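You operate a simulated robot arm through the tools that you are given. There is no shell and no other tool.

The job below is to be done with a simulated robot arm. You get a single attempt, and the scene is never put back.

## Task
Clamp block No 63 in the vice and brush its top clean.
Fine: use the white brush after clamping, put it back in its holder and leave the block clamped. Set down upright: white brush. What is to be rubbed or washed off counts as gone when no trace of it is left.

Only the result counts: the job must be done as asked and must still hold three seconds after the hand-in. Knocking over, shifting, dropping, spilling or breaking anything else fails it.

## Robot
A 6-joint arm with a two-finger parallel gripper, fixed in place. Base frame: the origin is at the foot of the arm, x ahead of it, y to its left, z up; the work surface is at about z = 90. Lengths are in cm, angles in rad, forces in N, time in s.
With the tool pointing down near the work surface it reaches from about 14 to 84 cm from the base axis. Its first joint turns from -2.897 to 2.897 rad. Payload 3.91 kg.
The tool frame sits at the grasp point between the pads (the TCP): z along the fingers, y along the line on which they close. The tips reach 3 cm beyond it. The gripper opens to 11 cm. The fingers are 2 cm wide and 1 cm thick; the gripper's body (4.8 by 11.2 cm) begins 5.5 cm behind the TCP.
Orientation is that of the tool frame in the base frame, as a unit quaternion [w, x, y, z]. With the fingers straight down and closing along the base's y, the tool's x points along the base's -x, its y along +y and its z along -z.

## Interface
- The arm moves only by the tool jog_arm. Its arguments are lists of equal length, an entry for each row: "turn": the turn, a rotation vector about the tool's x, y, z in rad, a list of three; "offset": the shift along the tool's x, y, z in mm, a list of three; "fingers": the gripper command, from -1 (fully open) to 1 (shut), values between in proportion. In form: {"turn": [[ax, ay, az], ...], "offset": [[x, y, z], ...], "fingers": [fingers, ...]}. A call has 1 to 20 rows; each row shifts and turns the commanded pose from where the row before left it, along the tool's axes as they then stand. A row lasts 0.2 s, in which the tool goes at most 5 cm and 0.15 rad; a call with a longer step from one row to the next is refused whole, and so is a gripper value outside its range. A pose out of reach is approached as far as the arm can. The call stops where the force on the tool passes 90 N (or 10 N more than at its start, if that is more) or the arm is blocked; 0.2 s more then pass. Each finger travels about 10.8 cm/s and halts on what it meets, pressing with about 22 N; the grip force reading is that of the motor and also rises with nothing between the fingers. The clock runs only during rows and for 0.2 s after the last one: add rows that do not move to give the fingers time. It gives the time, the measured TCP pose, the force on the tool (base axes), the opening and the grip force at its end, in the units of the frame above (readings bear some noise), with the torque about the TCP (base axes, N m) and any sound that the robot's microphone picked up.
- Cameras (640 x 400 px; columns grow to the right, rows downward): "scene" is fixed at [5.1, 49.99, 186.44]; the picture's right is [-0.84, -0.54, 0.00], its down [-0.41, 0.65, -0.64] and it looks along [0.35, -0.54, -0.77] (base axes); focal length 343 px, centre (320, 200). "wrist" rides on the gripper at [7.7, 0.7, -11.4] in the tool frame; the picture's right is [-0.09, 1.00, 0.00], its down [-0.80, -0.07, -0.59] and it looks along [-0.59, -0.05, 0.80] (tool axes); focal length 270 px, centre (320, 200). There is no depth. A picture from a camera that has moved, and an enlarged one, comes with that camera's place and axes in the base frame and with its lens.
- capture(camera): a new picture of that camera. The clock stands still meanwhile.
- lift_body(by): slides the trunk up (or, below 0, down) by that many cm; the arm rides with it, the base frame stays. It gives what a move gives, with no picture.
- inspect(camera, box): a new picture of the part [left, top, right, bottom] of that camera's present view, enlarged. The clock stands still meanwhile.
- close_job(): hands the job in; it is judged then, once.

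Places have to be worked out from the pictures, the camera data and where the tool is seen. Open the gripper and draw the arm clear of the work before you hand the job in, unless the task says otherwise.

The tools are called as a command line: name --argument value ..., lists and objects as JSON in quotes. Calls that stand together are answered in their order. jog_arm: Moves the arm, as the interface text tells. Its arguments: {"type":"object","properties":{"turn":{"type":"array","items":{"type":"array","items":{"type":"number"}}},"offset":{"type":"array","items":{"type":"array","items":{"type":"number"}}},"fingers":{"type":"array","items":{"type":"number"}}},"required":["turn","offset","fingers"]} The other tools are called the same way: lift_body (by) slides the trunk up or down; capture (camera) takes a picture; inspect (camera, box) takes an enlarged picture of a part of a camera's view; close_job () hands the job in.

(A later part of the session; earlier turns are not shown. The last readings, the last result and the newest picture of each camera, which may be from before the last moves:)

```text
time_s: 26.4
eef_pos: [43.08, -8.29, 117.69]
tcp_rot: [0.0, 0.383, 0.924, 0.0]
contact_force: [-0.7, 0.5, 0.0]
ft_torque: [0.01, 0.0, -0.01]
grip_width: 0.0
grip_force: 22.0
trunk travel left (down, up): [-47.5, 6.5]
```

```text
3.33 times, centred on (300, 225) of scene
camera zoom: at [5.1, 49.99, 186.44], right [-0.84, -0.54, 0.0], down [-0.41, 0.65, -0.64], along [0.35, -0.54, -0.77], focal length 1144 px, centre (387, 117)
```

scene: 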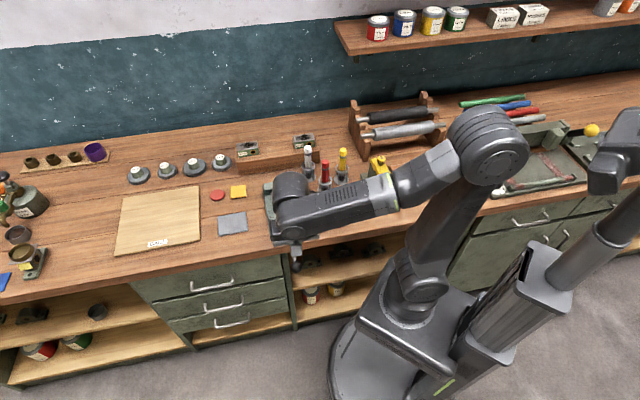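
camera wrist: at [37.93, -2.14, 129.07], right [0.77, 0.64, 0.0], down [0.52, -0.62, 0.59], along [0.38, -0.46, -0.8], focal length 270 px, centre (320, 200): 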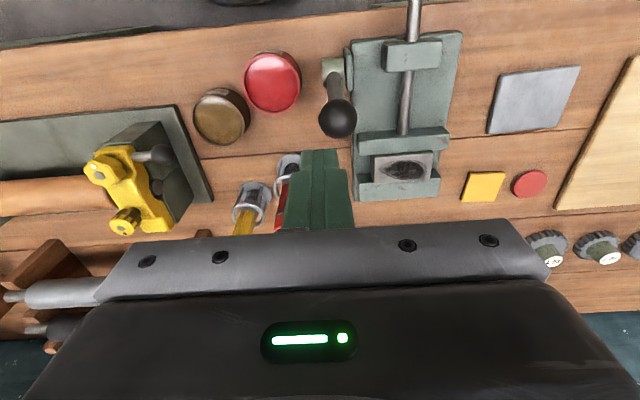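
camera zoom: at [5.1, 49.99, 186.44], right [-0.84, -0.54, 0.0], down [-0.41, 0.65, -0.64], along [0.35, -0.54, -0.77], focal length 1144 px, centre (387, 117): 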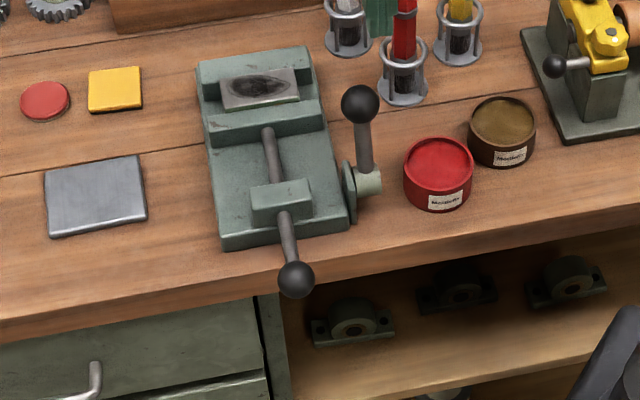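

The jaw is closed on the block. I'll zoom in on the lever for its precise position.

inspect --camera "wrist" --box '[270, 20, 470, 145]'

inspect --camera "scene" --box '[290, 180, 350, 240]'

```text
3.20 times, centred on (370, 82) of wrist
camera zoom: at [37.93, -2.14, 129.07], right [0.77, 0.64, 0.0], down [0.52, -0.62, 0.59], along [0.38, -0.46, -0.8], focal length 865 px, centre (160, 576)
```

zoom: 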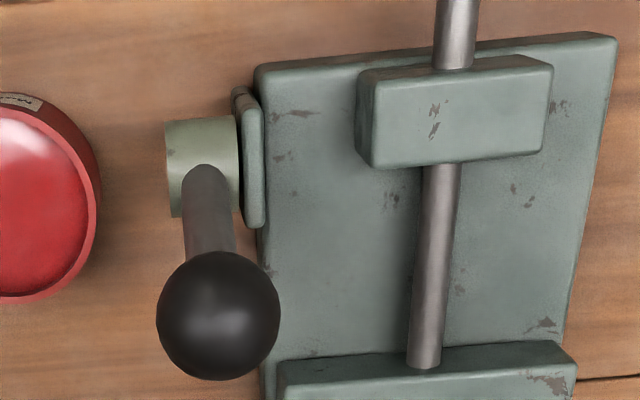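

```text
6.67 times, centred on (320, 210) of scene
camera zoom: at [5.1, 49.99, 186.44], right [-0.84, -0.54, 0.0], down [-0.41, 0.65, -0.64], along [0.35, -0.54, -0.77], focal length 2287 px, centre (320, 133)
```

zoom: 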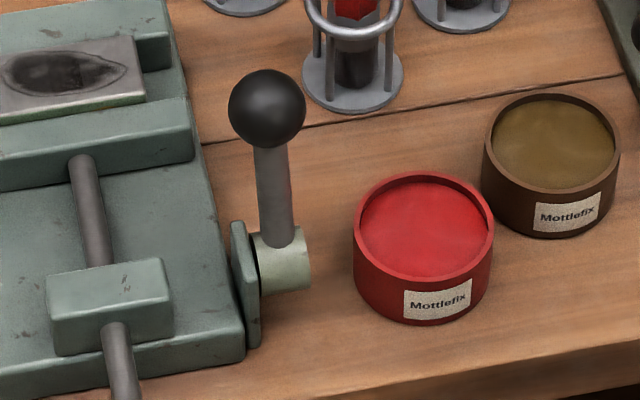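

The lever ball is at (44.9,-7.85,104.5), 3.7 cm in diameter, leaning slightly toward the wall, with its hub at n≈35, z≈95. I'll grasp the ball along its pivot axis and test which way the lever turns.

jog_arm --turn '[[0, 0, 0], [0, 0, 0], [0, 0, 0], [0, 0, 0], [0, 0, 0]]' --offset '[[-9.7, 15.7, 0], [0, 0, 0], [0, 0, 40], [0, 0, 40], [0, 0, 50]]' --fingers '[-0.1, -0.1, -0.1, -0.1, -0.1]'

capture --camera "wrist"

inspect --camera "scene" --box '[270, 160, 350, 240]'

```text
time_s: 27.6
eef_pos: [44.98, -7.85, 104.59]
tcp_rot: [0.0, 0.382, 0.924, -0.001]
contact_force: [0.8, -0.1, -0.3]
ft_torque: [-0.03, 0.0, 0.0]
grip_width: 6.08
grip_force: 0.2
trunk travel left (down, up): [-47.5, 6.5]
```

```text
taken
camera wrist: at [39.85, -1.73, 116.02], right [0.77, 0.64, 0.0], down [0.52, -0.62, 0.59], along [0.38, -0.46, -0.8], focal length 270 px, centre (320, 200)
```

wrist: 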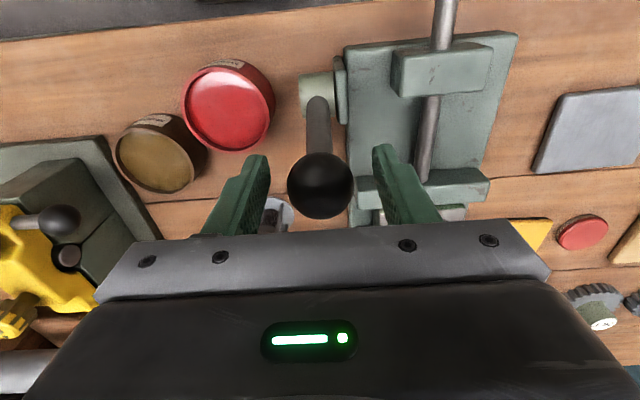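

```text
5.00 times, centred on (310, 200) of scene
camera zoom: at [5.1, 49.99, 186.44], right [-0.84, -0.54, 0.0], down [-0.41, 0.65, -0.64], along [0.35, -0.54, -0.77], focal length 1716 px, centre (370, 200)
```

zoom: 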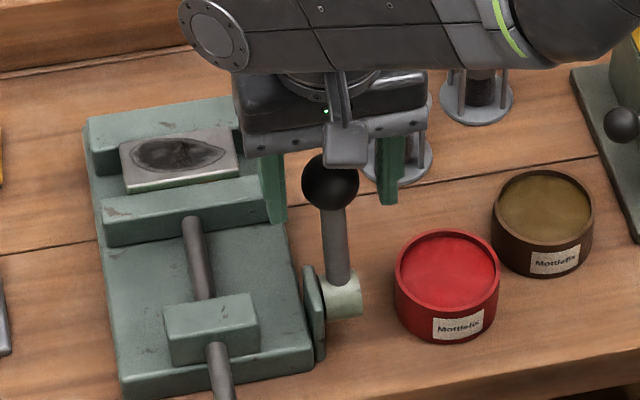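

The ball sits right at the grasp point. I'll grip it and try turning the lever slightly toward the front.

jog_arm --turn '[[0, 0, 0], [0, 0, 0], [0, 0, 0], [0, 0, 0], [0, 0, 0]]' --offset '[[0, 0, 0], [0, 0, 0], [5, 0, -1], [5, 0, -0.8], [0, 0, 0]]' --fingers '[1, 1, 1, 1, 1]'

inspect --camera "scene" --box '[270, 160, 350, 240]'

```text
time_s: 28.8
eef_pos: [44.36, -7.3, 104.87]
tcp_rot: [-0.001, 0.383, 0.924, 0.0]
contact_force: [3.9, -16.0, -7.8]
ft_torque: [-1.0, -0.86, -0.06]
grip_width: 3.72
grip_force: 44.7
trunk travel left (down, up): [-47.5, 6.5]
```

```text
5.00 times, centred on (310, 200) of scene
camera zoom: at [5.1, 49.99, 186.44], right [-0.84, -0.54, 0.0], down [-0.41, 0.65, -0.64], along [0.35, -0.54, -0.77], focal length 1716 px, centre (370, 200)
```

zoom: 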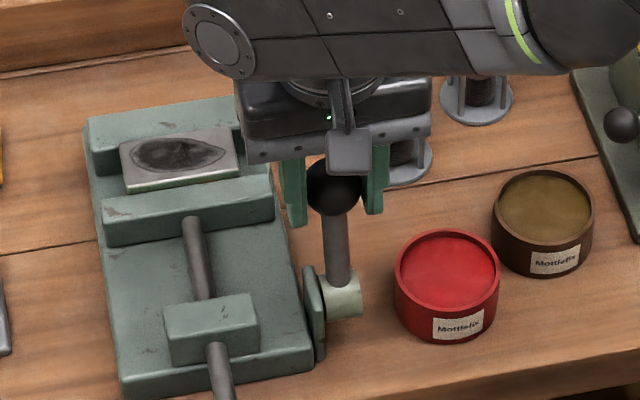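

There's about 14 N of resistance and only a small move toward the front. I'll test the other direction, toward the wall, to compare.

jog_arm --turn '[[0, 0, 0], [0, 0, 0], [0, 0, 0], [0, 0, 0], [0, 0, 0]]' --offset '[[-5, 0, 0.8], [-5, 0, 1], [-5, 0, 1.2], [-5, 0, 1.4], [0, 0, 0]]' --fingers '[1, 1, 1, 1, 1]'

inspect --camera "scene" --box '[270, 160, 350, 240]'

```text
time_s: 30.0
eef_pos: [45.19, -8.28, 104.59]
tcp_rot: [0.002, 0.383, 0.924, -0.001]
contact_force: [-29.6, 17.2, 3.4]
ft_torque: [0.25, 0.34, -0.17]
grip_width: 3.72
grip_force: 45.0
trunk travel left (down, up): [-47.5, 6.5]
```

```text
5.00 times, centred on (310, 200) of scene
camera zoom: at [5.1, 49.99, 186.44], right [-0.84, -0.54, 0.0], down [-0.41, 0.65, -0.64], along [0.35, -0.54, -0.77], focal length 1716 px, centre (370, 200)
```

zoom: 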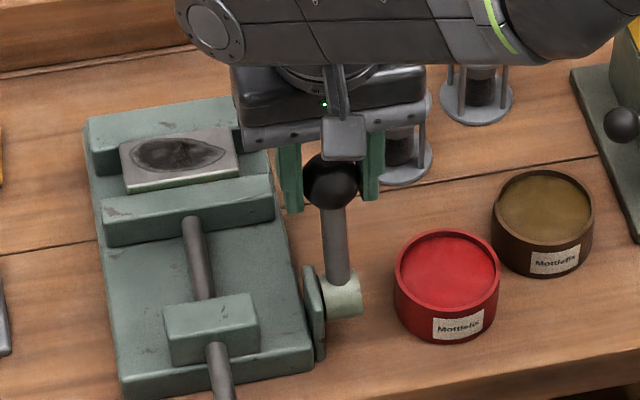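

It hits a hard stop toward the wall (33 N), so the lever must swing toward the front. I'll follow its arc forward in stages.

jog_arm --turn '[[0, 0, 0], [0, 0, 0], [0, 0, 0], [0, 0, 0], [0, 0, 0], [0, 0, 0], [0, 0, 0]]' --offset '[[10, 0, 0], [8.3, 0, -1.5], [10.2, 0, -0.9], [10.2, 0, 0.1], [10.1, 0, 1.3], [10, 0, 2.3], [0, 0, 0]]' --fingers '[1, 1, 1, 1, 1, 1, 1]'

inspect --camera "scene" --box '[270, 160, 350, 240]'

capture --camera "wrist"

```text
time_s: 31.6
eef_pos: [41.41, -4.35, 104.36]
tcp_rot: [0.0, 0.383, 0.924, 0.001]
contact_force: [-0.2, -14.3, 7.0]
ft_torque: [-0.93, -0.82, -0.11]
grip_width: 3.71
grip_force: 44.6
trunk travel left (down, up): [-47.5, 6.5]
```

```text
5.00 times, centred on (310, 200) of scene
camera zoom: at [5.1, 49.99, 186.44], right [-0.84, -0.54, 0.0], down [-0.41, 0.65, -0.64], along [0.35, -0.54, -0.77], focal length 1716 px, centre (370, 200)
```

zoom: 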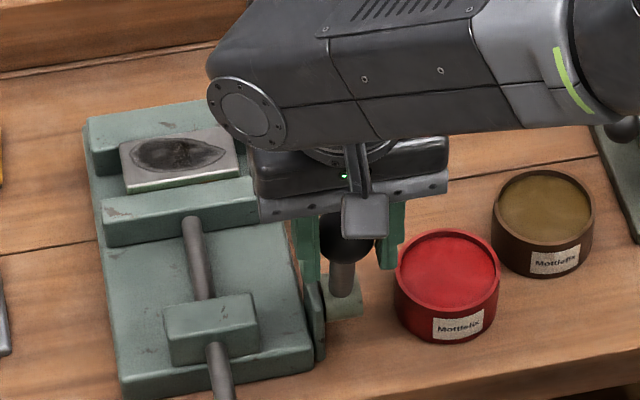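

```text
taken
camera wrist: at [36.4, 1.66, 115.75], right [0.77, 0.64, 0.0], down [0.52, -0.62, 0.59], along [0.38, -0.45, -0.8], focal length 270 px, centre (320, 200)
```

wrist: 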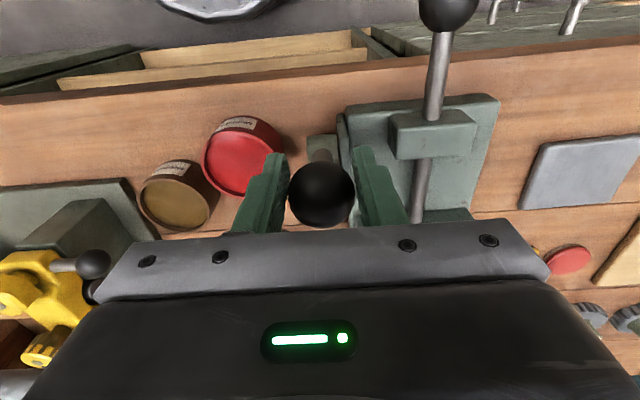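

The lever follows at about 14 N resistance. Continuing along the arc.

jog_arm --turn '[[0, 0, 0], [0, 0, 0], [0, 0, 0], [0, 0, 0], [0, 0, 0], [0, 0, 0]]' --offset '[[9.6, 0, 3.3], [9.3, 0, 4.3], [8.7, 0, 5.3], [8.2, 0, 6.1], [7.4, 0, 7.0], [0, 0, 0]]' --fingers '[1, 1, 1, 1, 1, 1]'

inspect --camera "scene" --box '[270, 160, 350, 240]'

capture --camera "wrist"

```text
time_s: 33.0
eef_pos: [38.46, -1.25, 101.72]
tcp_rot: [0.0, 0.383, 0.924, 0.001]
contact_force: [-0.2, 0.2, 0.9]
ft_torque: [-0.03, -0.03, 0.01]
grip_width: 0.01
grip_force: 37.5
trunk travel left (down, up): [-47.5, 6.5]
```

```text
5.00 times, centred on (310, 200) of scene
camera zoom: at [5.1, 49.99, 186.44], right [-0.84, -0.54, 0.0], down [-0.41, 0.65, -0.64], along [0.35, -0.54, -0.77], focal length 1716 px, centre (370, 200)
```

zoom: 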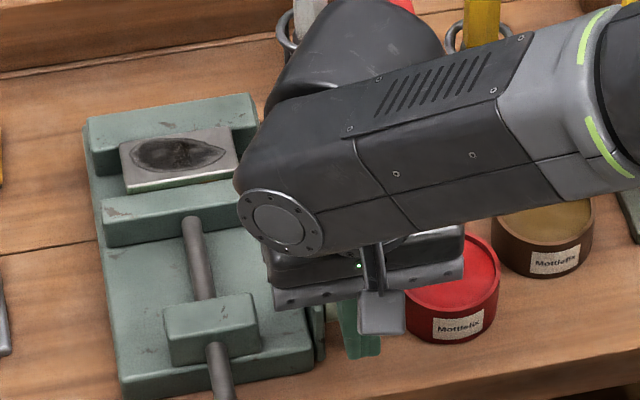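

```text
taken
camera wrist: at [33.35, 4.87, 113.14], right [0.77, 0.64, 0.0], down [0.52, -0.62, 0.59], along [0.38, -0.46, -0.8], focal length 270 px, centre (320, 200)
```

wrist: 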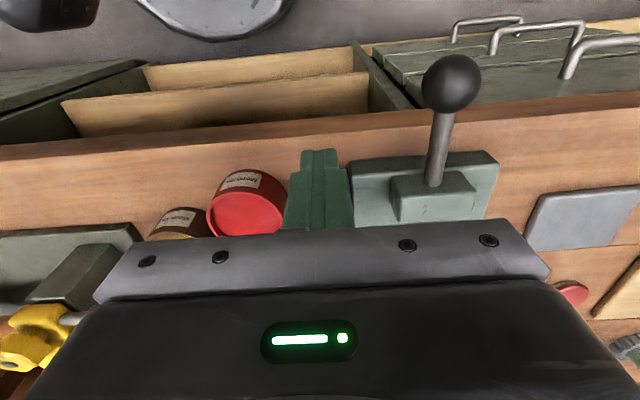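

The ball slipped out of the grip. I'll rise to see where the lever is.

jog_arm --turn '[[0, 0, 0], [0, 0, 0], [0, 0, 0], [0, 0, 0]]' --offset '[[0, 0, -40], [0, 0, -40], [0, -40, -40], [0, -40, 0]]' --fingers '[1, 1, 1, 1]'

capture --camera "wrist"

inspect --camera "scene" --box '[270, 160, 350, 240]'

```text
refused: row 3 steps farther than a row can; nothing moved
```

```text
taken
camera wrist: at [33.35, 4.87, 113.14], right [0.77, 0.64, 0.0], down [0.52, -0.62, 0.59], along [0.38, -0.46, -0.8], focal length 270 px, centre (320, 200)
```

wrist: 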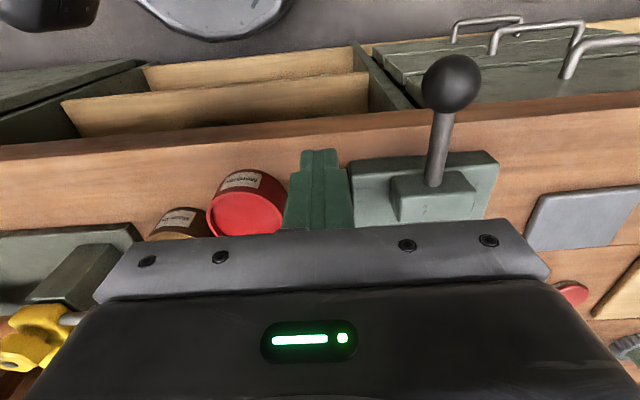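

```text
5.00 times, centred on (310, 200) of scene
camera zoom: at [5.1, 49.99, 186.44], right [-0.84, -0.54, 0.0], down [-0.41, 0.65, -0.64], along [0.35, -0.54, -0.77], focal length 1716 px, centre (370, 200)
```

zoom: 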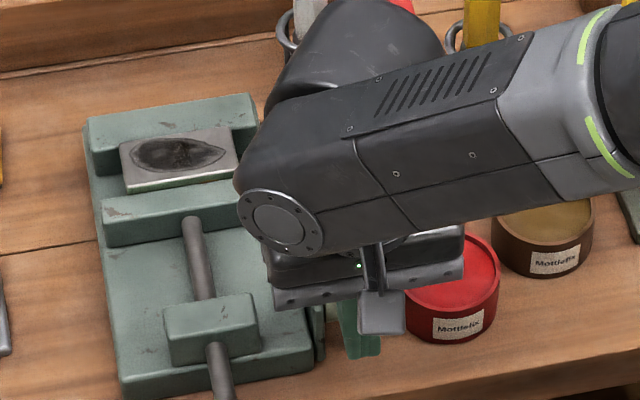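

That call was refused because one step was too long. I'll rise with smaller steps.

jog_arm --turn '[[0, 0, 0], [0, 0, 0], [0, 0, 0], [0, 0, 0], [0, 0, 0], [0, 0, 0]]' --offset '[[0, 0, -40], [0, 0, -40], [0, 0, -40], [0, -40, 0], [0, -40, 0], [0, 0, 0]]' --fingers '[1, 1, 1, 1, 1, 1]'

capture --camera "wrist"

inspect --camera "scene" --box '[270, 160, 350, 240]'

```text
time_s: 34.4
eef_pos: [32.95, -6.89, 113.64]
tcp_rot: [0.0, 0.383, 0.924, -0.001]
contact_force: [0.5, 0.9, 0.7]
ft_torque: [-0.01, 0.01, 0.02]
grip_width: 0.0
grip_force: 37.6
trunk travel left (down, up): [-47.5, 6.5]
```

```text
taken
camera wrist: at [27.79, -0.85, 125.06], right [0.77, 0.64, 0.0], down [0.52, -0.62, 0.59], along [0.38, -0.46, -0.8], focal length 270 px, centre (320, 200)
```

wrist: 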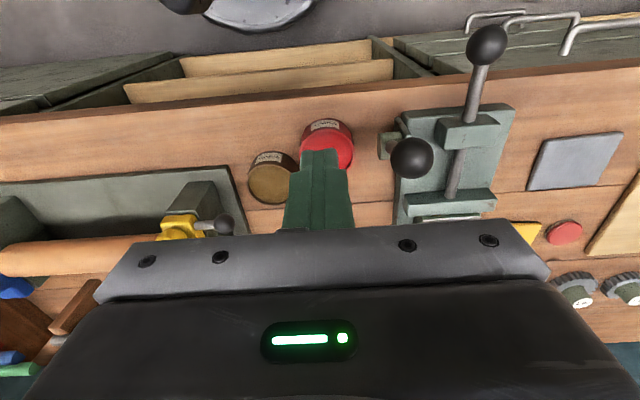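

```text
5.00 times, centred on (310, 200) of scene
camera zoom: at [5.1, 49.99, 186.44], right [-0.84, -0.54, 0.0], down [-0.41, 0.65, -0.64], along [0.35, -0.54, -0.77], focal length 1716 px, centre (370, 200)
```

zoom: 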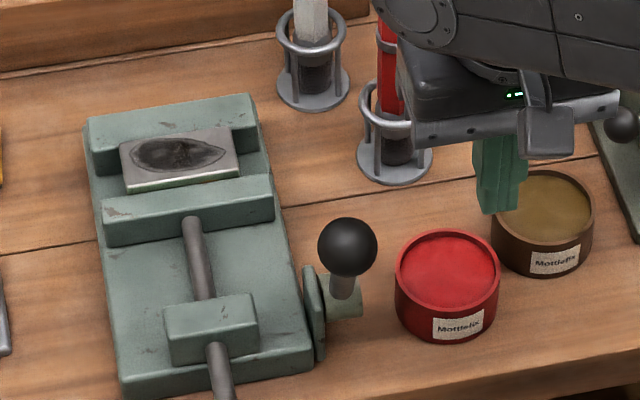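

The lever rests partway, with the ball near (41.2,-4.4,104). I'll push it from the wall side with closed fingers, which is stronger. First I'll position behind it.

jog_arm --turn '[[0, 0, 0], [0, 0, 0], [0, 0, 0], [0, 0, 0], [0, 0, 0], [0, 0, 0], [0, 0, 0]]' --offset '[[-32, 25, -10], [-32, 25, 0], [-20, 27, 0], [0, 0, 0], [0, 0, 40], [0, 0, 40], [0, 0, 36]]' --fingers '[1, 1, 1, 1, 1, 1, 1]'

capture --camera "wrist"

inspect --camera "scene" --box '[270, 160, 350, 240]'

```text
time_s: 36.0
eef_pos: [44.14, -7.33, 102.85]
tcp_rot: [0.0, 0.383, 0.924, 0.0]
contact_force: [-0.6, -1.1, 0.0]
ft_torque: [0.03, -0.02, 0.0]
grip_width: 0.0
grip_force: 37.4
trunk travel left (down, up): [-47.5, 6.5]
```

```text
taken
camera wrist: at [39.12, -1.39, 114.4], right [0.77, 0.64, 0.0], down [0.52, -0.62, 0.59], along [0.38, -0.46, -0.8], focal length 270 px, centre (320, 200)
```

wrist: 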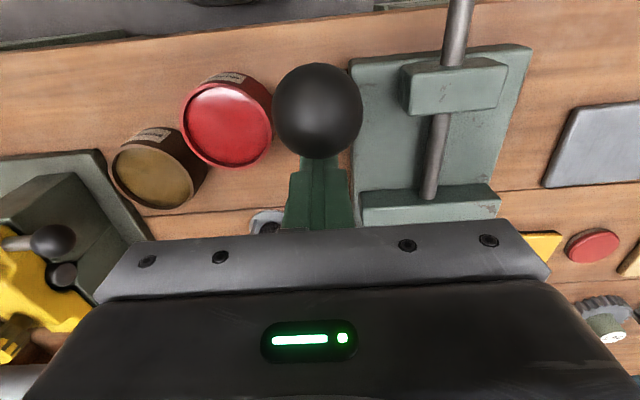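

```text
5.00 times, centred on (310, 200) of scene
camera zoom: at [5.1, 49.99, 186.44], right [-0.84, -0.54, 0.0], down [-0.41, 0.65, -0.64], along [0.35, -0.54, -0.77], focal length 1716 px, centre (370, 200)
```

zoom: 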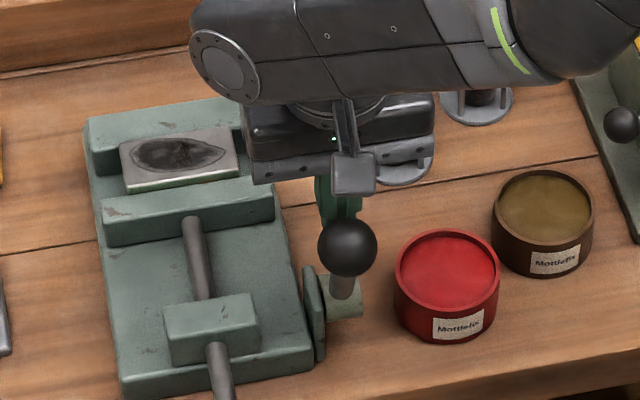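

The fingers are right behind the ball. Pushing the lever toward the front along its arc.

jog_arm --turn '[[0, 0, 0], [0, 0, 0], [0, 0, 0], [0, 0, 0], [0, 0, 0]]' --offset '[[12, 0, 0], [9.6, 0, 3.3], [9.3, 0, 4.3], [8.7, 0, 5.3], [0, 0, 0]]' --fingers '[1, 1, 1, 1, 1]'

capture --camera "wrist"

inspect --camera "scene" --box '[270, 160, 350, 240]'

```text
time_s: 37.2
eef_pos: [41.43, -4.66, 101.81]
tcp_rot: [0.0, 0.383, 0.924, -0.001]
contact_force: [-0.1, -0.2, 0.0]
ft_torque: [-0.03, -0.01, 0.01]
grip_width: 0.0
grip_force: 38.2
trunk travel left (down, up): [-47.5, 6.5]
```

```text
taken
camera wrist: at [36.4, 1.46, 113.25], right [0.77, 0.64, 0.0], down [0.52, -0.62, 0.59], along [0.38, -0.46, -0.8], focal length 270 px, centre (320, 200)
```

wrist: 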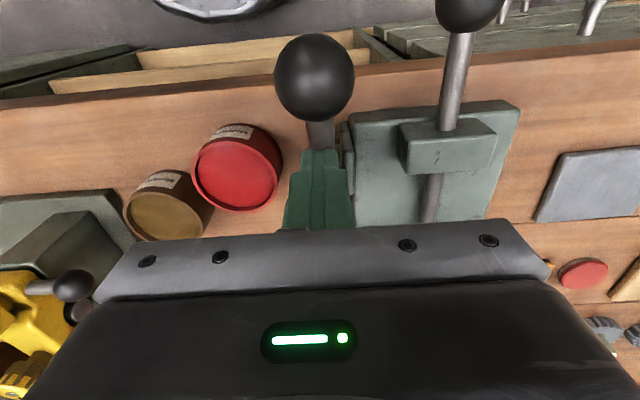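

```text
5.00 times, centred on (310, 200) of scene
camera zoom: at [5.1, 49.99, 186.44], right [-0.84, -0.54, 0.0], down [-0.41, 0.65, -0.64], along [0.35, -0.54, -0.77], focal length 1716 px, centre (370, 200)
```

zoom: 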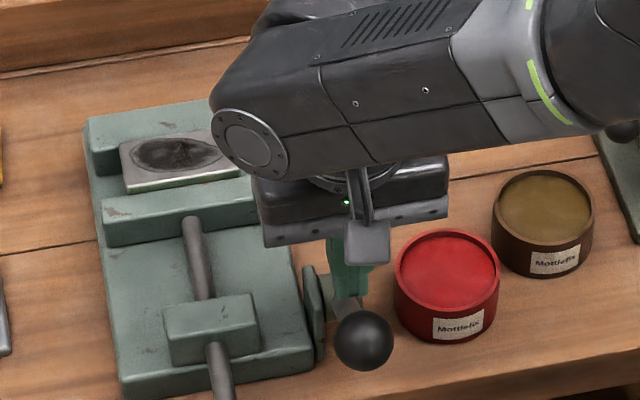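

The lever swung to about -52° (ball near (37.9,-0.8,101)). I'll rise, get over the ball, and press it down to its end stop.

jog_arm --turn '[[0, 0, 0], [0, 0, 0], [0, 0, 0], [0, 0, 0], [0, 0, 0], [0, 0, 0]]' --offset '[[0, 0, -35], [0, 0, -30], [28, 0, 0], [26, 0, 0], [3, 0, 15], [2, 0, 7]]' --fingers '[1, 1, 1, 1, 1, 1]'

capture --camera "wrist"

inspect --camera "scene" --box '[270, 180, 350, 260]'

```text
time_s: 38.6
eef_pos: [37.17, -0.31, 105.97]
tcp_rot: [0.0, 0.383, 0.924, 0.0]
contact_force: [0.0, -0.6, -0.1]
ft_torque: [0.0, 0.0, -0.04]
grip_width: 0.0
grip_force: 37.5
trunk travel left (down, up): [-47.5, 6.5]
```

```text
taken
camera wrist: at [32.13, 5.75, 117.49], right [0.77, 0.64, 0.0], down [0.52, -0.62, 0.59], along [0.38, -0.46, -0.8], focal length 270 px, centre (320, 200)
```

wrist: 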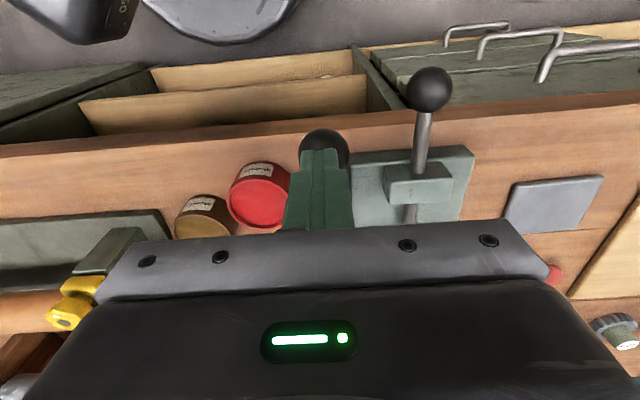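

```text
5.00 times, centred on (310, 220) of scene
camera zoom: at [5.1, 49.99, 186.44], right [-0.84, -0.54, 0.0], down [-0.41, 0.65, -0.64], along [0.35, -0.54, -0.77], focal length 1716 px, centre (370, 100)
```

zoom: 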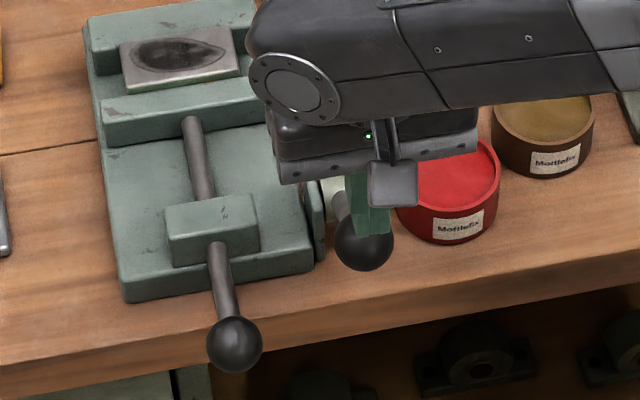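

The fingertips are just above the ball. Pressing down along the arc.

jog_arm --turn '[[0, 0, 0], [0, 0, 0], [0, 0, 0], [0, 0, 0], [0, 0, 0]]' --offset '[[0, 0, 6], [1, 0, 8], [2, 0, 9], [2, 0, 9], [0, 0, 0]]' --fingers '[1, 1, 1, 1, 1]'

inspect --camera "scene" --box '[270, 180, 350, 260]'

```text
time_s: 39.5
eef_pos: [37.13, -0.09, 104.47]
tcp_rot: [0.012, 0.381, 0.925, 0.003]
contact_force: [-20.0, -1.9, 65.4]
ft_torque: [-0.55, 0.05, 0.06]
grip_width: 0.01
grip_force: 38.0
trunk travel left (down, up): [-47.5, 6.5]
stopped in row 4: the force on the tool passed its limit at 106 N (the readings are from after the stop); the commanded pose is now the measured one
```

```text
5.00 times, centred on (310, 220) of scene
camera zoom: at [5.1, 49.99, 186.44], right [-0.84, -0.54, 0.0], down [-0.41, 0.65, -0.64], along [0.35, -0.54, -0.77], focal length 1716 px, centre (370, 100)
```

zoom: 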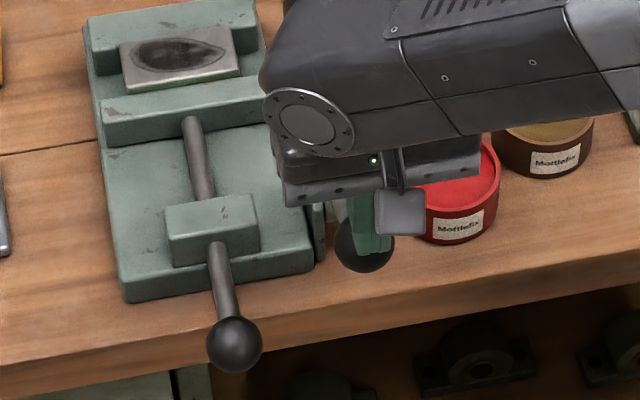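

Pressing met a hard stop (over 100 N), so the lever is at its locked end. I'll rise and check the lever, the block and the tool tilt.

jog_arm --turn '[[0, 0, 0], [0, 0, 0], [0, 0, 0], [0, 0, 0], [0, 0, 0]]' --offset '[[0, 0, -20], [0, 0, -40], [0, 0, -40], [0, 0, -30], [0, 0, 0]]' --fingers '[1, 1, 1, 1, 1]'

inspect --camera "scene" --box '[270, 180, 350, 260]'

capture --camera "wrist"

```text
time_s: 40.7
eef_pos: [37.22, 0.06, 117.1]
tcp_rot: [0.007, 0.382, 0.924, 0.003]
contact_force: [-0.1, 0.4, -0.2]
ft_torque: [0.0, 0.03, -0.02]
grip_width: 0.02
grip_force: 38.2
trunk travel left (down, up): [-47.5, 6.5]
```

```text
5.00 times, centred on (310, 220) of scene
camera zoom: at [5.1, 49.99, 186.44], right [-0.84, -0.54, 0.0], down [-0.41, 0.65, -0.64], along [0.35, -0.54, -0.77], focal length 1716 px, centre (370, 100)
```

zoom: 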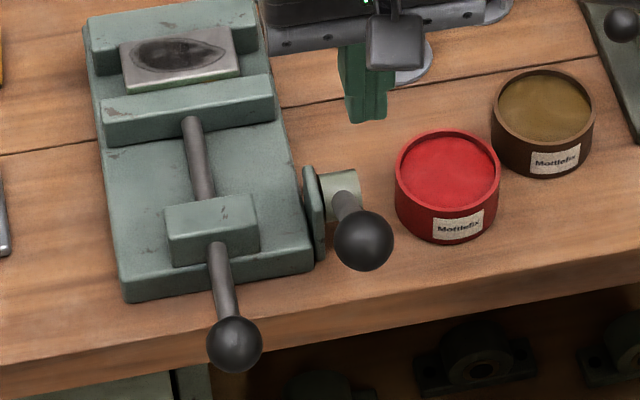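

```text
taken
camera wrist: at [31.94, 6.16, 128.48], right [0.76, 0.65, 0.01], down [0.51, -0.61, 0.6], along [0.4, -0.46, -0.8], focal length 270 px, centre (320, 200)
```

wrist: 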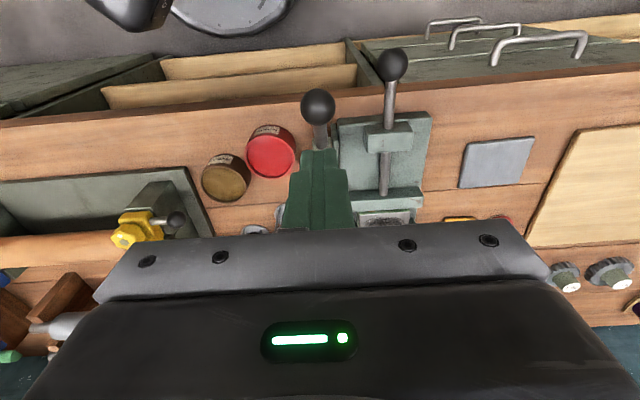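

The lever is fully over and the block sits tight between the jaws. Next is the white brush. I'll correct the small tilt and move above it, near (58.3,-24.7).

jog_arm --turn '[[0.0108, 0.0107, 0], [0, 0, 0], [0, 0, 0], [0, 0, 0], [0, 0, 0], [0, 0, 0], [0, 0, 0], [0, 0, 0], [0, 0, 0]]' --offset '[[0, 0, 0], [0, 0, -45], [-46, -3.5, 0], [-46, -3.5, 0], [-46, -3.5, 0], [-46, -3.5, 0], [-46, -3.5, 0], [-46, -3.5, 0], [-46, -3.5, 0]]' --fingers '[0, 0, 0, 0, 0, 0, 0, 0, 0]'

capture --camera "wrist"

capture --camera "scene"

```text
time_s: 42.7
eef_pos: [58.38, -24.58, 121.67]
tcp_rot: [0.001, 0.381, 0.925, -0.001]
contact_force: [1.4, 0.4, -0.2]
ft_torque: [-0.04, 0.02, -0.02]
grip_width: 5.5
grip_force: 0.0
trunk travel left (down, up): [-47.5, 6.5]
```

```text
taken
camera wrist: at [53.23, -18.47, 133.04], right [0.76, 0.65, 0.0], down [0.52, -0.61, 0.6], along [0.38, -0.46, -0.8], focal length 270 px, centre (320, 200)
```

wrist: 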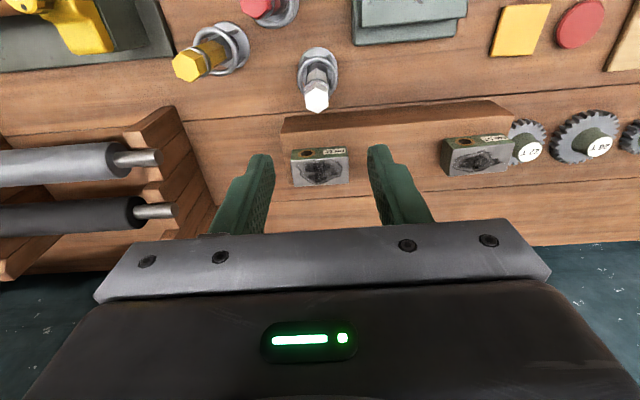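

```text
taken
```

scene: 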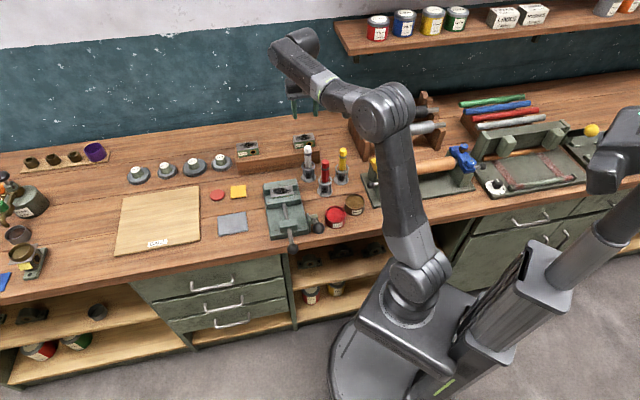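

inspect --camera "wrist" --box '[260, 30, 380, 130]'

inspect --camera "scene" --box '[280, 130, 360, 210]'

```text
4.00 times, centred on (320, 80) of wrist
camera zoom: at [53.23, -18.47, 133.04], right [0.76, 0.65, 0.0], down [0.52, -0.61, 0.6], along [0.38, -0.46, -0.8], focal length 1081 px, centre (320, 680)
```

zoom: 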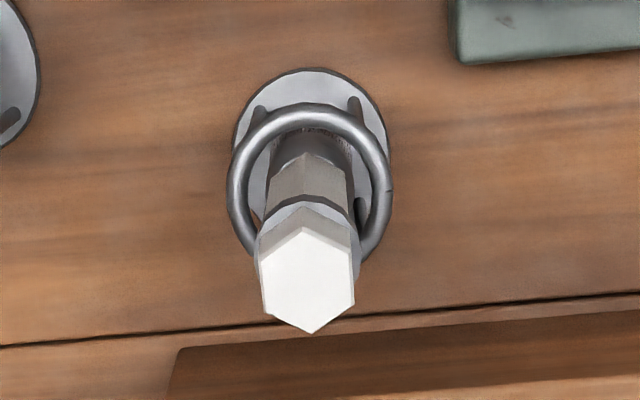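

```text
5.00 times, centred on (320, 170) of scene
camera zoom: at [5.1, 49.99, 186.44], right [-0.84, -0.54, 0.0], down [-0.41, 0.65, -0.64], along [0.35, -0.54, -0.77], focal length 1716 px, centre (320, 350)
```

zoom: 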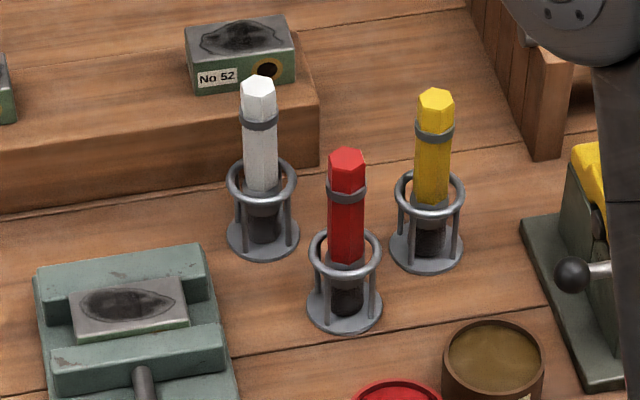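

The white brush's hex flats face along my closing direction, and it stands about 3 mm to the bench-right of the TCP, with its top at z≈106.2. I'll zoom in to find the collar band's height.

inspect --camera "scene" --box '[290, 140, 330, 190]'

inspect --camera "wrist" --box '[295, 70, 345, 120]'

```text
8.00 times, centred on (310, 165) of scene
camera zoom: at [5.1, 49.99, 186.44], right [-0.84, -0.54, 0.0], down [-0.41, 0.65, -0.64], along [0.35, -0.54, -0.77], focal length 2745 px, centre (400, 480)
```

zoom: 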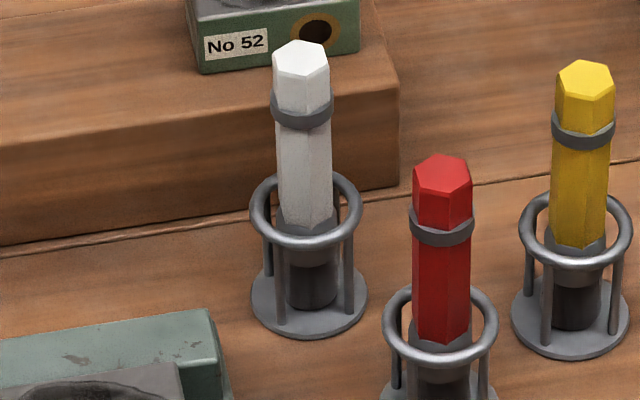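

```text
8.00 times, centred on (320, 95) of wrist
camera zoom: at [53.23, -18.47, 133.04], right [0.76, 0.65, 0.0], down [0.52, -0.61, 0.6], along [0.38, -0.46, -0.8], focal length 2162 px, centre (320, 1040)
```

zoom: 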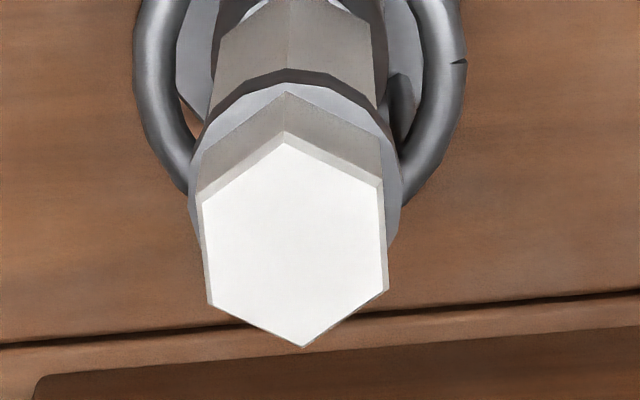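

The band's upper edge is about 2.2 cm below the brush top (z≈104.0). I'll grip the hex just above it, with the tips at z≈104.3.

jog_arm --turn '[[0, 0, 0], [0, 0, 0], [0, 0, 0], [0, 0, 0], [0, 0, 0]]' --offset '[[0, -3, 0], [0, 0, 45], [0, 0, 45], [0, 0, 30], [0, 0, 0]]' --fingers '[0, 0, 0, 0.1, 0.1]'

capture --camera "wrist"

inspect --camera "scene" --box '[280, 120, 360, 200]'

```text
time_s: 43.9
eef_pos: [58.18, -24.89, 109.54]
tcp_rot: [0.001, 0.381, 0.925, -0.001]
contact_force: [-0.1, 0.0, -0.2]
ft_torque: [0.0, 0.0, 0.03]
grip_width: 4.94
grip_force: 0.1
trunk travel left (down, up): [-47.5, 6.5]
```

```text
taken
camera wrist: at [53.05, -18.72, 120.91], right [0.76, 0.65, 0.0], down [0.52, -0.61, 0.6], along [0.38, -0.46, -0.8], focal length 270 px, centre (320, 200)
```

wrist: 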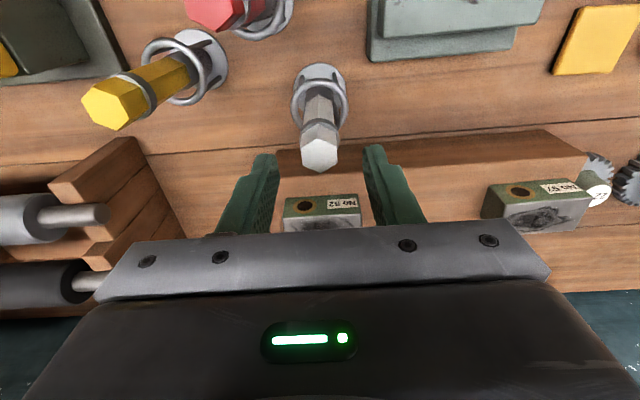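

```text
5.00 times, centred on (320, 160) of scene
camera zoom: at [5.1, 49.99, 186.44], right [-0.84, -0.54, 0.0], down [-0.41, 0.65, -0.64], along [0.35, -0.54, -0.77], focal length 1716 px, centre (320, 400)
```

zoom: 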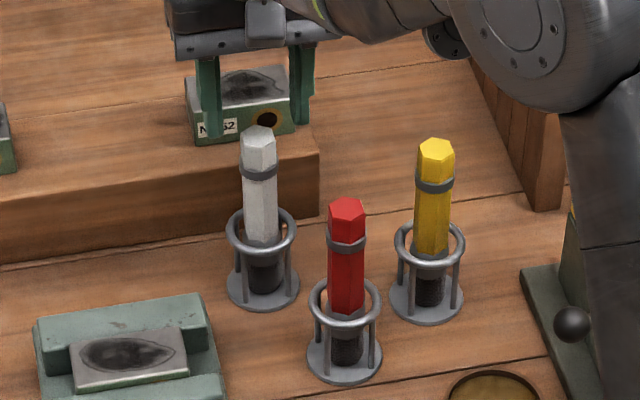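

Aligned. I'll descend 22 mm, close on the handle, and check.

jog_arm --turn '[[0, 0, 0], [0, 0, 0], [0, 0, 0], [0, 0, 0], [0, 0, 0], [0, 0, 0]]' --offset '[[0, 0, 12], [0, 0, 10], [0, 0, 0], [0, 0, 0], [0, 0, 0], [0, 0, 0]]' --fingers '[0.1, 0.1, 0.35, 0.5, 1, 1]'

inspect --camera "scene" --box '[290, 140, 330, 190]'

capture --camera "wrist"

```text
time_s: 45.3
eef_pos: [58.14, -24.68, 107.26]
tcp_rot: [0.001, 0.381, 0.924, 0.0]
contact_force: [-0.3, 0.1, 0.0]
ft_torque: [-0.01, 0.03, -0.03]
grip_width: 2.57
grip_force: 21.8
trunk travel left (down, up): [-47.5, 6.5]
```

```text
8.00 times, centred on (310, 165) of scene
camera zoom: at [5.1, 49.99, 186.44], right [-0.84, -0.54, 0.0], down [-0.41, 0.65, -0.64], along [0.35, -0.54, -0.77], focal length 2745 px, centre (400, 480)
```

zoom: 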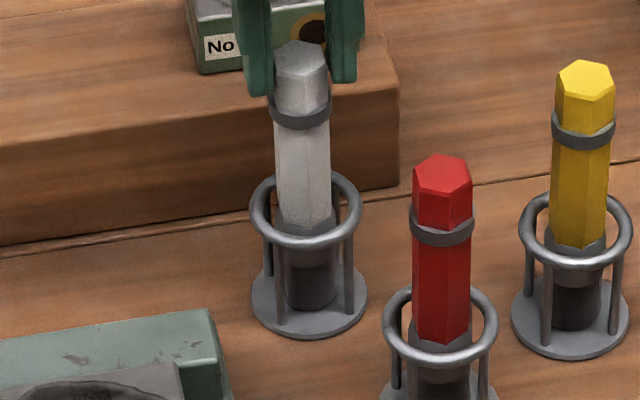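

```text
taken
camera wrist: at [53.03, -18.68, 118.66], right [0.76, 0.65, 0.0], down [0.52, -0.61, 0.6], along [0.38, -0.46, -0.8], focal length 270 px, centre (320, 200)
```

wrist: 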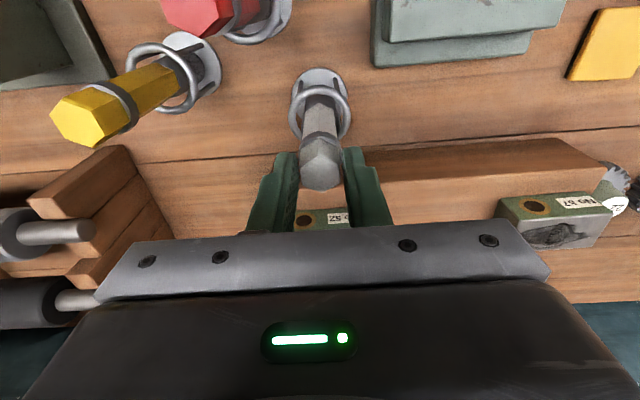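

The brush is gripped at 2.57 cm, just above the band. Lifting straight up out of the holder.

jog_arm --turn '[[0, 0, 0], [0, 0, 0], [0, 0, 0], [0, 0, 0], [0, 0, 0]]' --offset '[[0, 0, -15], [0, 0, -35], [0, 0, -35], [0, 0, -35], [0, 0, 0]]' --fingers '[1, 1, 1, 1, 1]'

capture --camera "wrist"

inspect --camera "scene" --box '[260, 90, 360, 190]'

```text
time_s: 46.5
eef_pos: [58.14, -24.79, 119.39]
tcp_rot: [0.001, 0.381, 0.925, -0.001]
contact_force: [-0.8, 0.2, -1.0]
ft_torque: [-0.03, -0.02, -0.02]
grip_width: 2.56
grip_force: 21.4
trunk travel left (down, up): [-47.5, 6.5]
```

```text
taken
camera wrist: at [53.03, -18.58, 130.8], right [0.76, 0.65, 0.0], down [0.52, -0.61, 0.6], along [0.38, -0.46, -0.8], focal length 270 px, centre (320, 200)
```

wrist: 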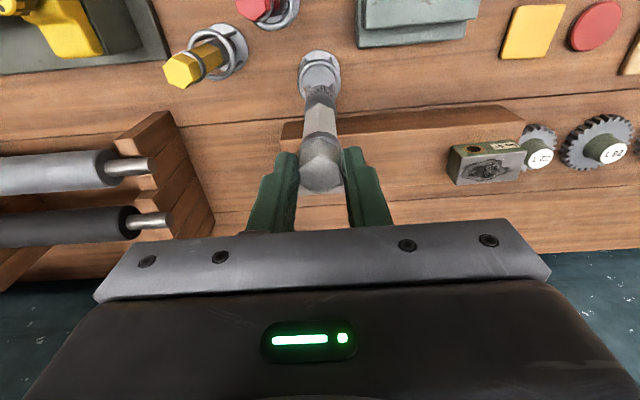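

```text
4.00 times, centred on (310, 140) of scene
camera zoom: at [5.1, 49.99, 186.44], right [-0.84, -0.54, 0.0], down [-0.41, 0.65, -0.64], along [0.35, -0.54, -0.77], focal length 1372 px, centre (360, 440)
```

zoom: 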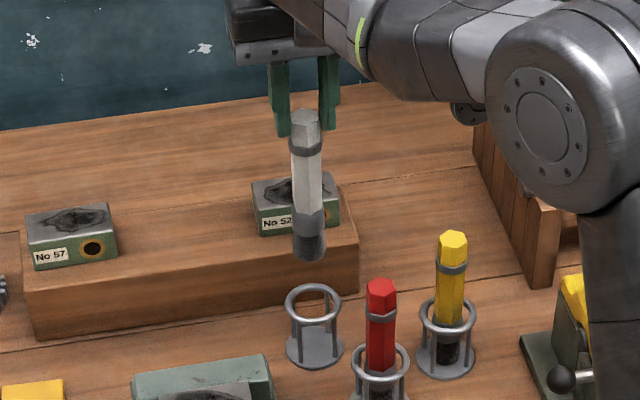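

The brush is free, with its bristle tip about 15.8 cm below the TCP. I'll carry it over the clamped block.

jog_arm --turn '[[0, 0, 0], [0, 0, 0], [0, 0, 0], [0, 0, 0], [0, 0, 0]]' --offset '[[27, 28, 0], [27, 28, 0], [27, 28, 0], [27, 28, 0], [0, 0, 0]]' --fingers '[1, 1, 1, 1, 1]'

capture --camera "wrist"

inspect --camera "scene" --box '[240, 120, 340, 240]'

```text
time_s: 47.7
eef_pos: [58.19, -9.11, 119.3]
tcp_rot: [0.001, 0.381, 0.925, -0.001]
contact_force: [0.7, -0.1, -0.4]
ft_torque: [0.0, 0.0, 0.03]
grip_width: 2.56
grip_force: 21.9
trunk travel left (down, up): [-47.5, 6.5]
```

```text
taken
camera wrist: at [53.14, -3.05, 130.75], right [0.76, 0.64, 0.0], down [0.52, -0.61, 0.6], along [0.38, -0.46, -0.8], focal length 270 px, centre (320, 200)
```

wrist: 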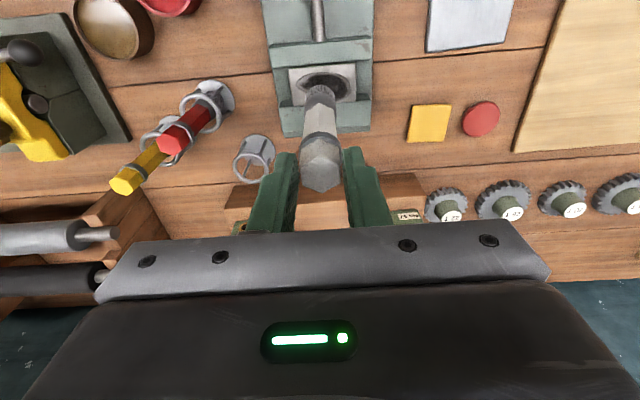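

```text
3.33 times, centred on (290, 180) of scene
camera zoom: at [5.1, 49.99, 186.44], right [-0.84, -0.54, 0.0], down [-0.41, 0.65, -0.64], along [0.35, -0.54, -0.77], focal length 1144 px, centre (420, 267)
```

zoom: 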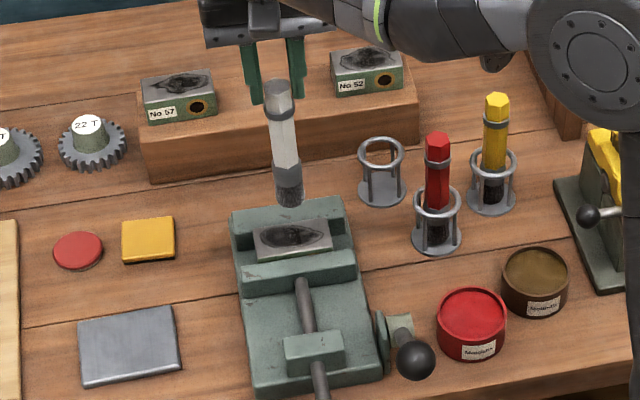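

The brush hangs above the block. I'll zoom in to get the block's centre and stain extents relative to the brush.

inspect --camera "wrist" --box '[260, 40, 380, 140]'

inspect --camera "scene" --box '[260, 160, 310, 210]'

```text
4.00 times, centred on (320, 90) of wrist
camera zoom: at [53.14, -3.05, 130.75], right [0.76, 0.64, 0.0], down [0.52, -0.61, 0.6], along [0.38, -0.46, -0.8], focal length 1081 px, centre (320, 640)
```

zoom: 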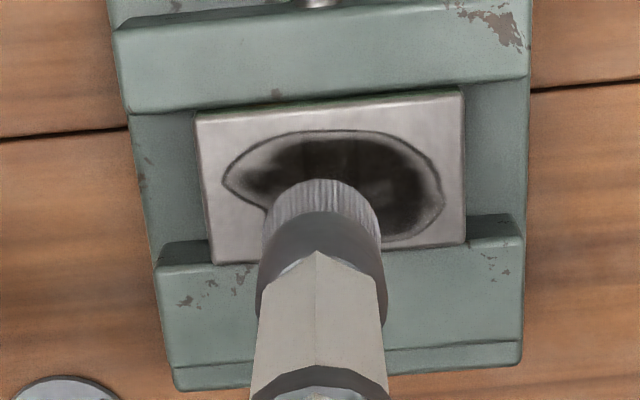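

```text
8.00 times, centred on (285, 185) of scene
camera zoom: at [5.1, 49.99, 186.44], right [-0.84, -0.54, 0.0], down [-0.41, 0.65, -0.64], along [0.35, -0.54, -0.77], focal length 2745 px, centre (600, 320)
```

zoom: 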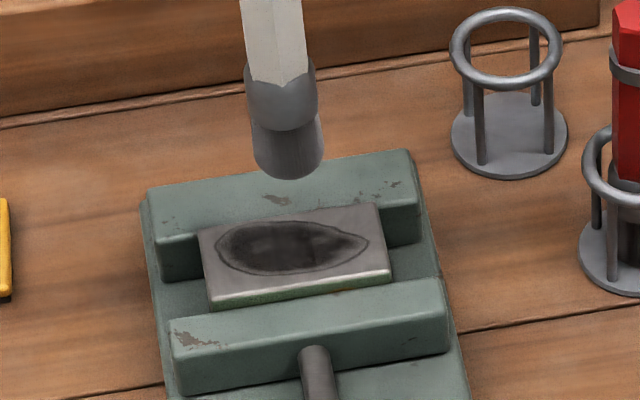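

The block centre is about 4 mm to bench-left and 2 mm wall-ward of the brush. The stain spans about ±3.3 × ±1.6 cm. I'll centre the brush and descend toward contact.

jog_arm --turn '[[0, 0, 0], [0, 0, 0], [0, 0, 0], [0, 0, 0]]' --offset '[[-2, 4, 0], [0, 0, 20], [0, 0, 20], [0, 0, 0]]' --fingers '[1, 1, 1, 1]'

jog_arm --turn '[[0, 0, 0], [0, 0, 0], [0, 0, 0]]' --offset '[[0, 0, 4], [0, 0, 4], [0, 0, 0]]' --fingers '[1, 1, 1]'

inspect --camera "scene" --box '[260, 160, 310, 210]'

```text
time_s: 48.7
eef_pos: [58.63, -9.09, 115.3]
tcp_rot: [0.001, 0.38, 0.925, 0.0]
contact_force: [-0.3, -0.5, -0.4]
ft_torque: [0.01, 0.02, 0.01]
grip_width: 2.56
grip_force: 21.6
trunk travel left (down, up): [-47.5, 6.5]
```

```text
time_s: 49.5
eef_pos: [58.86, -8.96, 114.55]
tcp_rot: [0.001, 0.381, 0.925, -0.001]
contact_force: [0.3, 1.1, -1.5]
ft_torque: [0.0, -0.01, 0.01]
grip_width: 2.56
grip_force: 21.9
trunk travel left (down, up): [-47.5, 6.5]
```

```text
8.00 times, centred on (285, 185) of scene
camera zoom: at [5.1, 49.99, 186.44], right [-0.84, -0.54, 0.0], down [-0.41, 0.65, -0.64], along [0.35, -0.54, -0.77], focal length 2745 px, centre (600, 320)
```

zoom: 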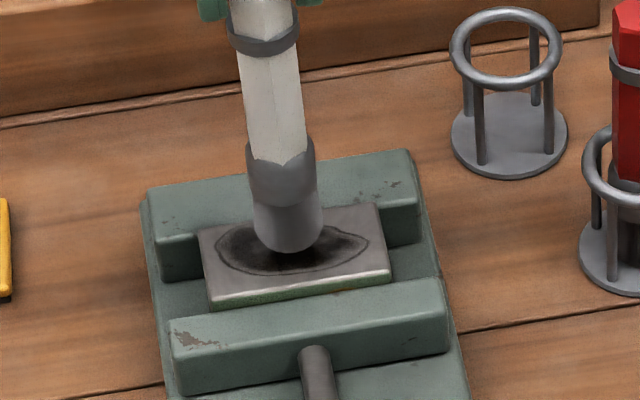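

Still no contact force, so I'll keep lowering in small steps.

jog_arm --turn '[[0, 0, 0], [0, 0, 0], [0, 0, 0]]' --offset '[[0, 0, 3], [0, 0, 3], [0, 0, 0]]' --fingers '[1, 1, 1]'

inspect --camera "scene" --box '[260, 160, 310, 210]'

```text
time_s: 50.3
eef_pos: [58.71, -8.9, 113.91]
tcp_rot: [0.0, 0.381, 0.925, 0.0]
contact_force: [-0.2, -0.6, 0.1]
ft_torque: [0.02, -0.02, 0.0]
grip_width: 2.54
grip_force: 21.8
trunk travel left (down, up): [-47.5, 6.5]
```

```text
8.00 times, centred on (285, 185) of scene
camera zoom: at [5.1, 49.99, 186.44], right [-0.84, -0.54, 0.0], down [-0.41, 0.65, -0.64], along [0.35, -0.54, -0.77], focal length 2745 px, centre (600, 320)
```

zoom: 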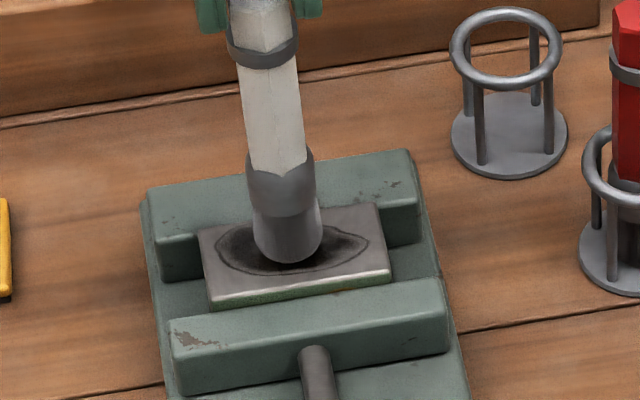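

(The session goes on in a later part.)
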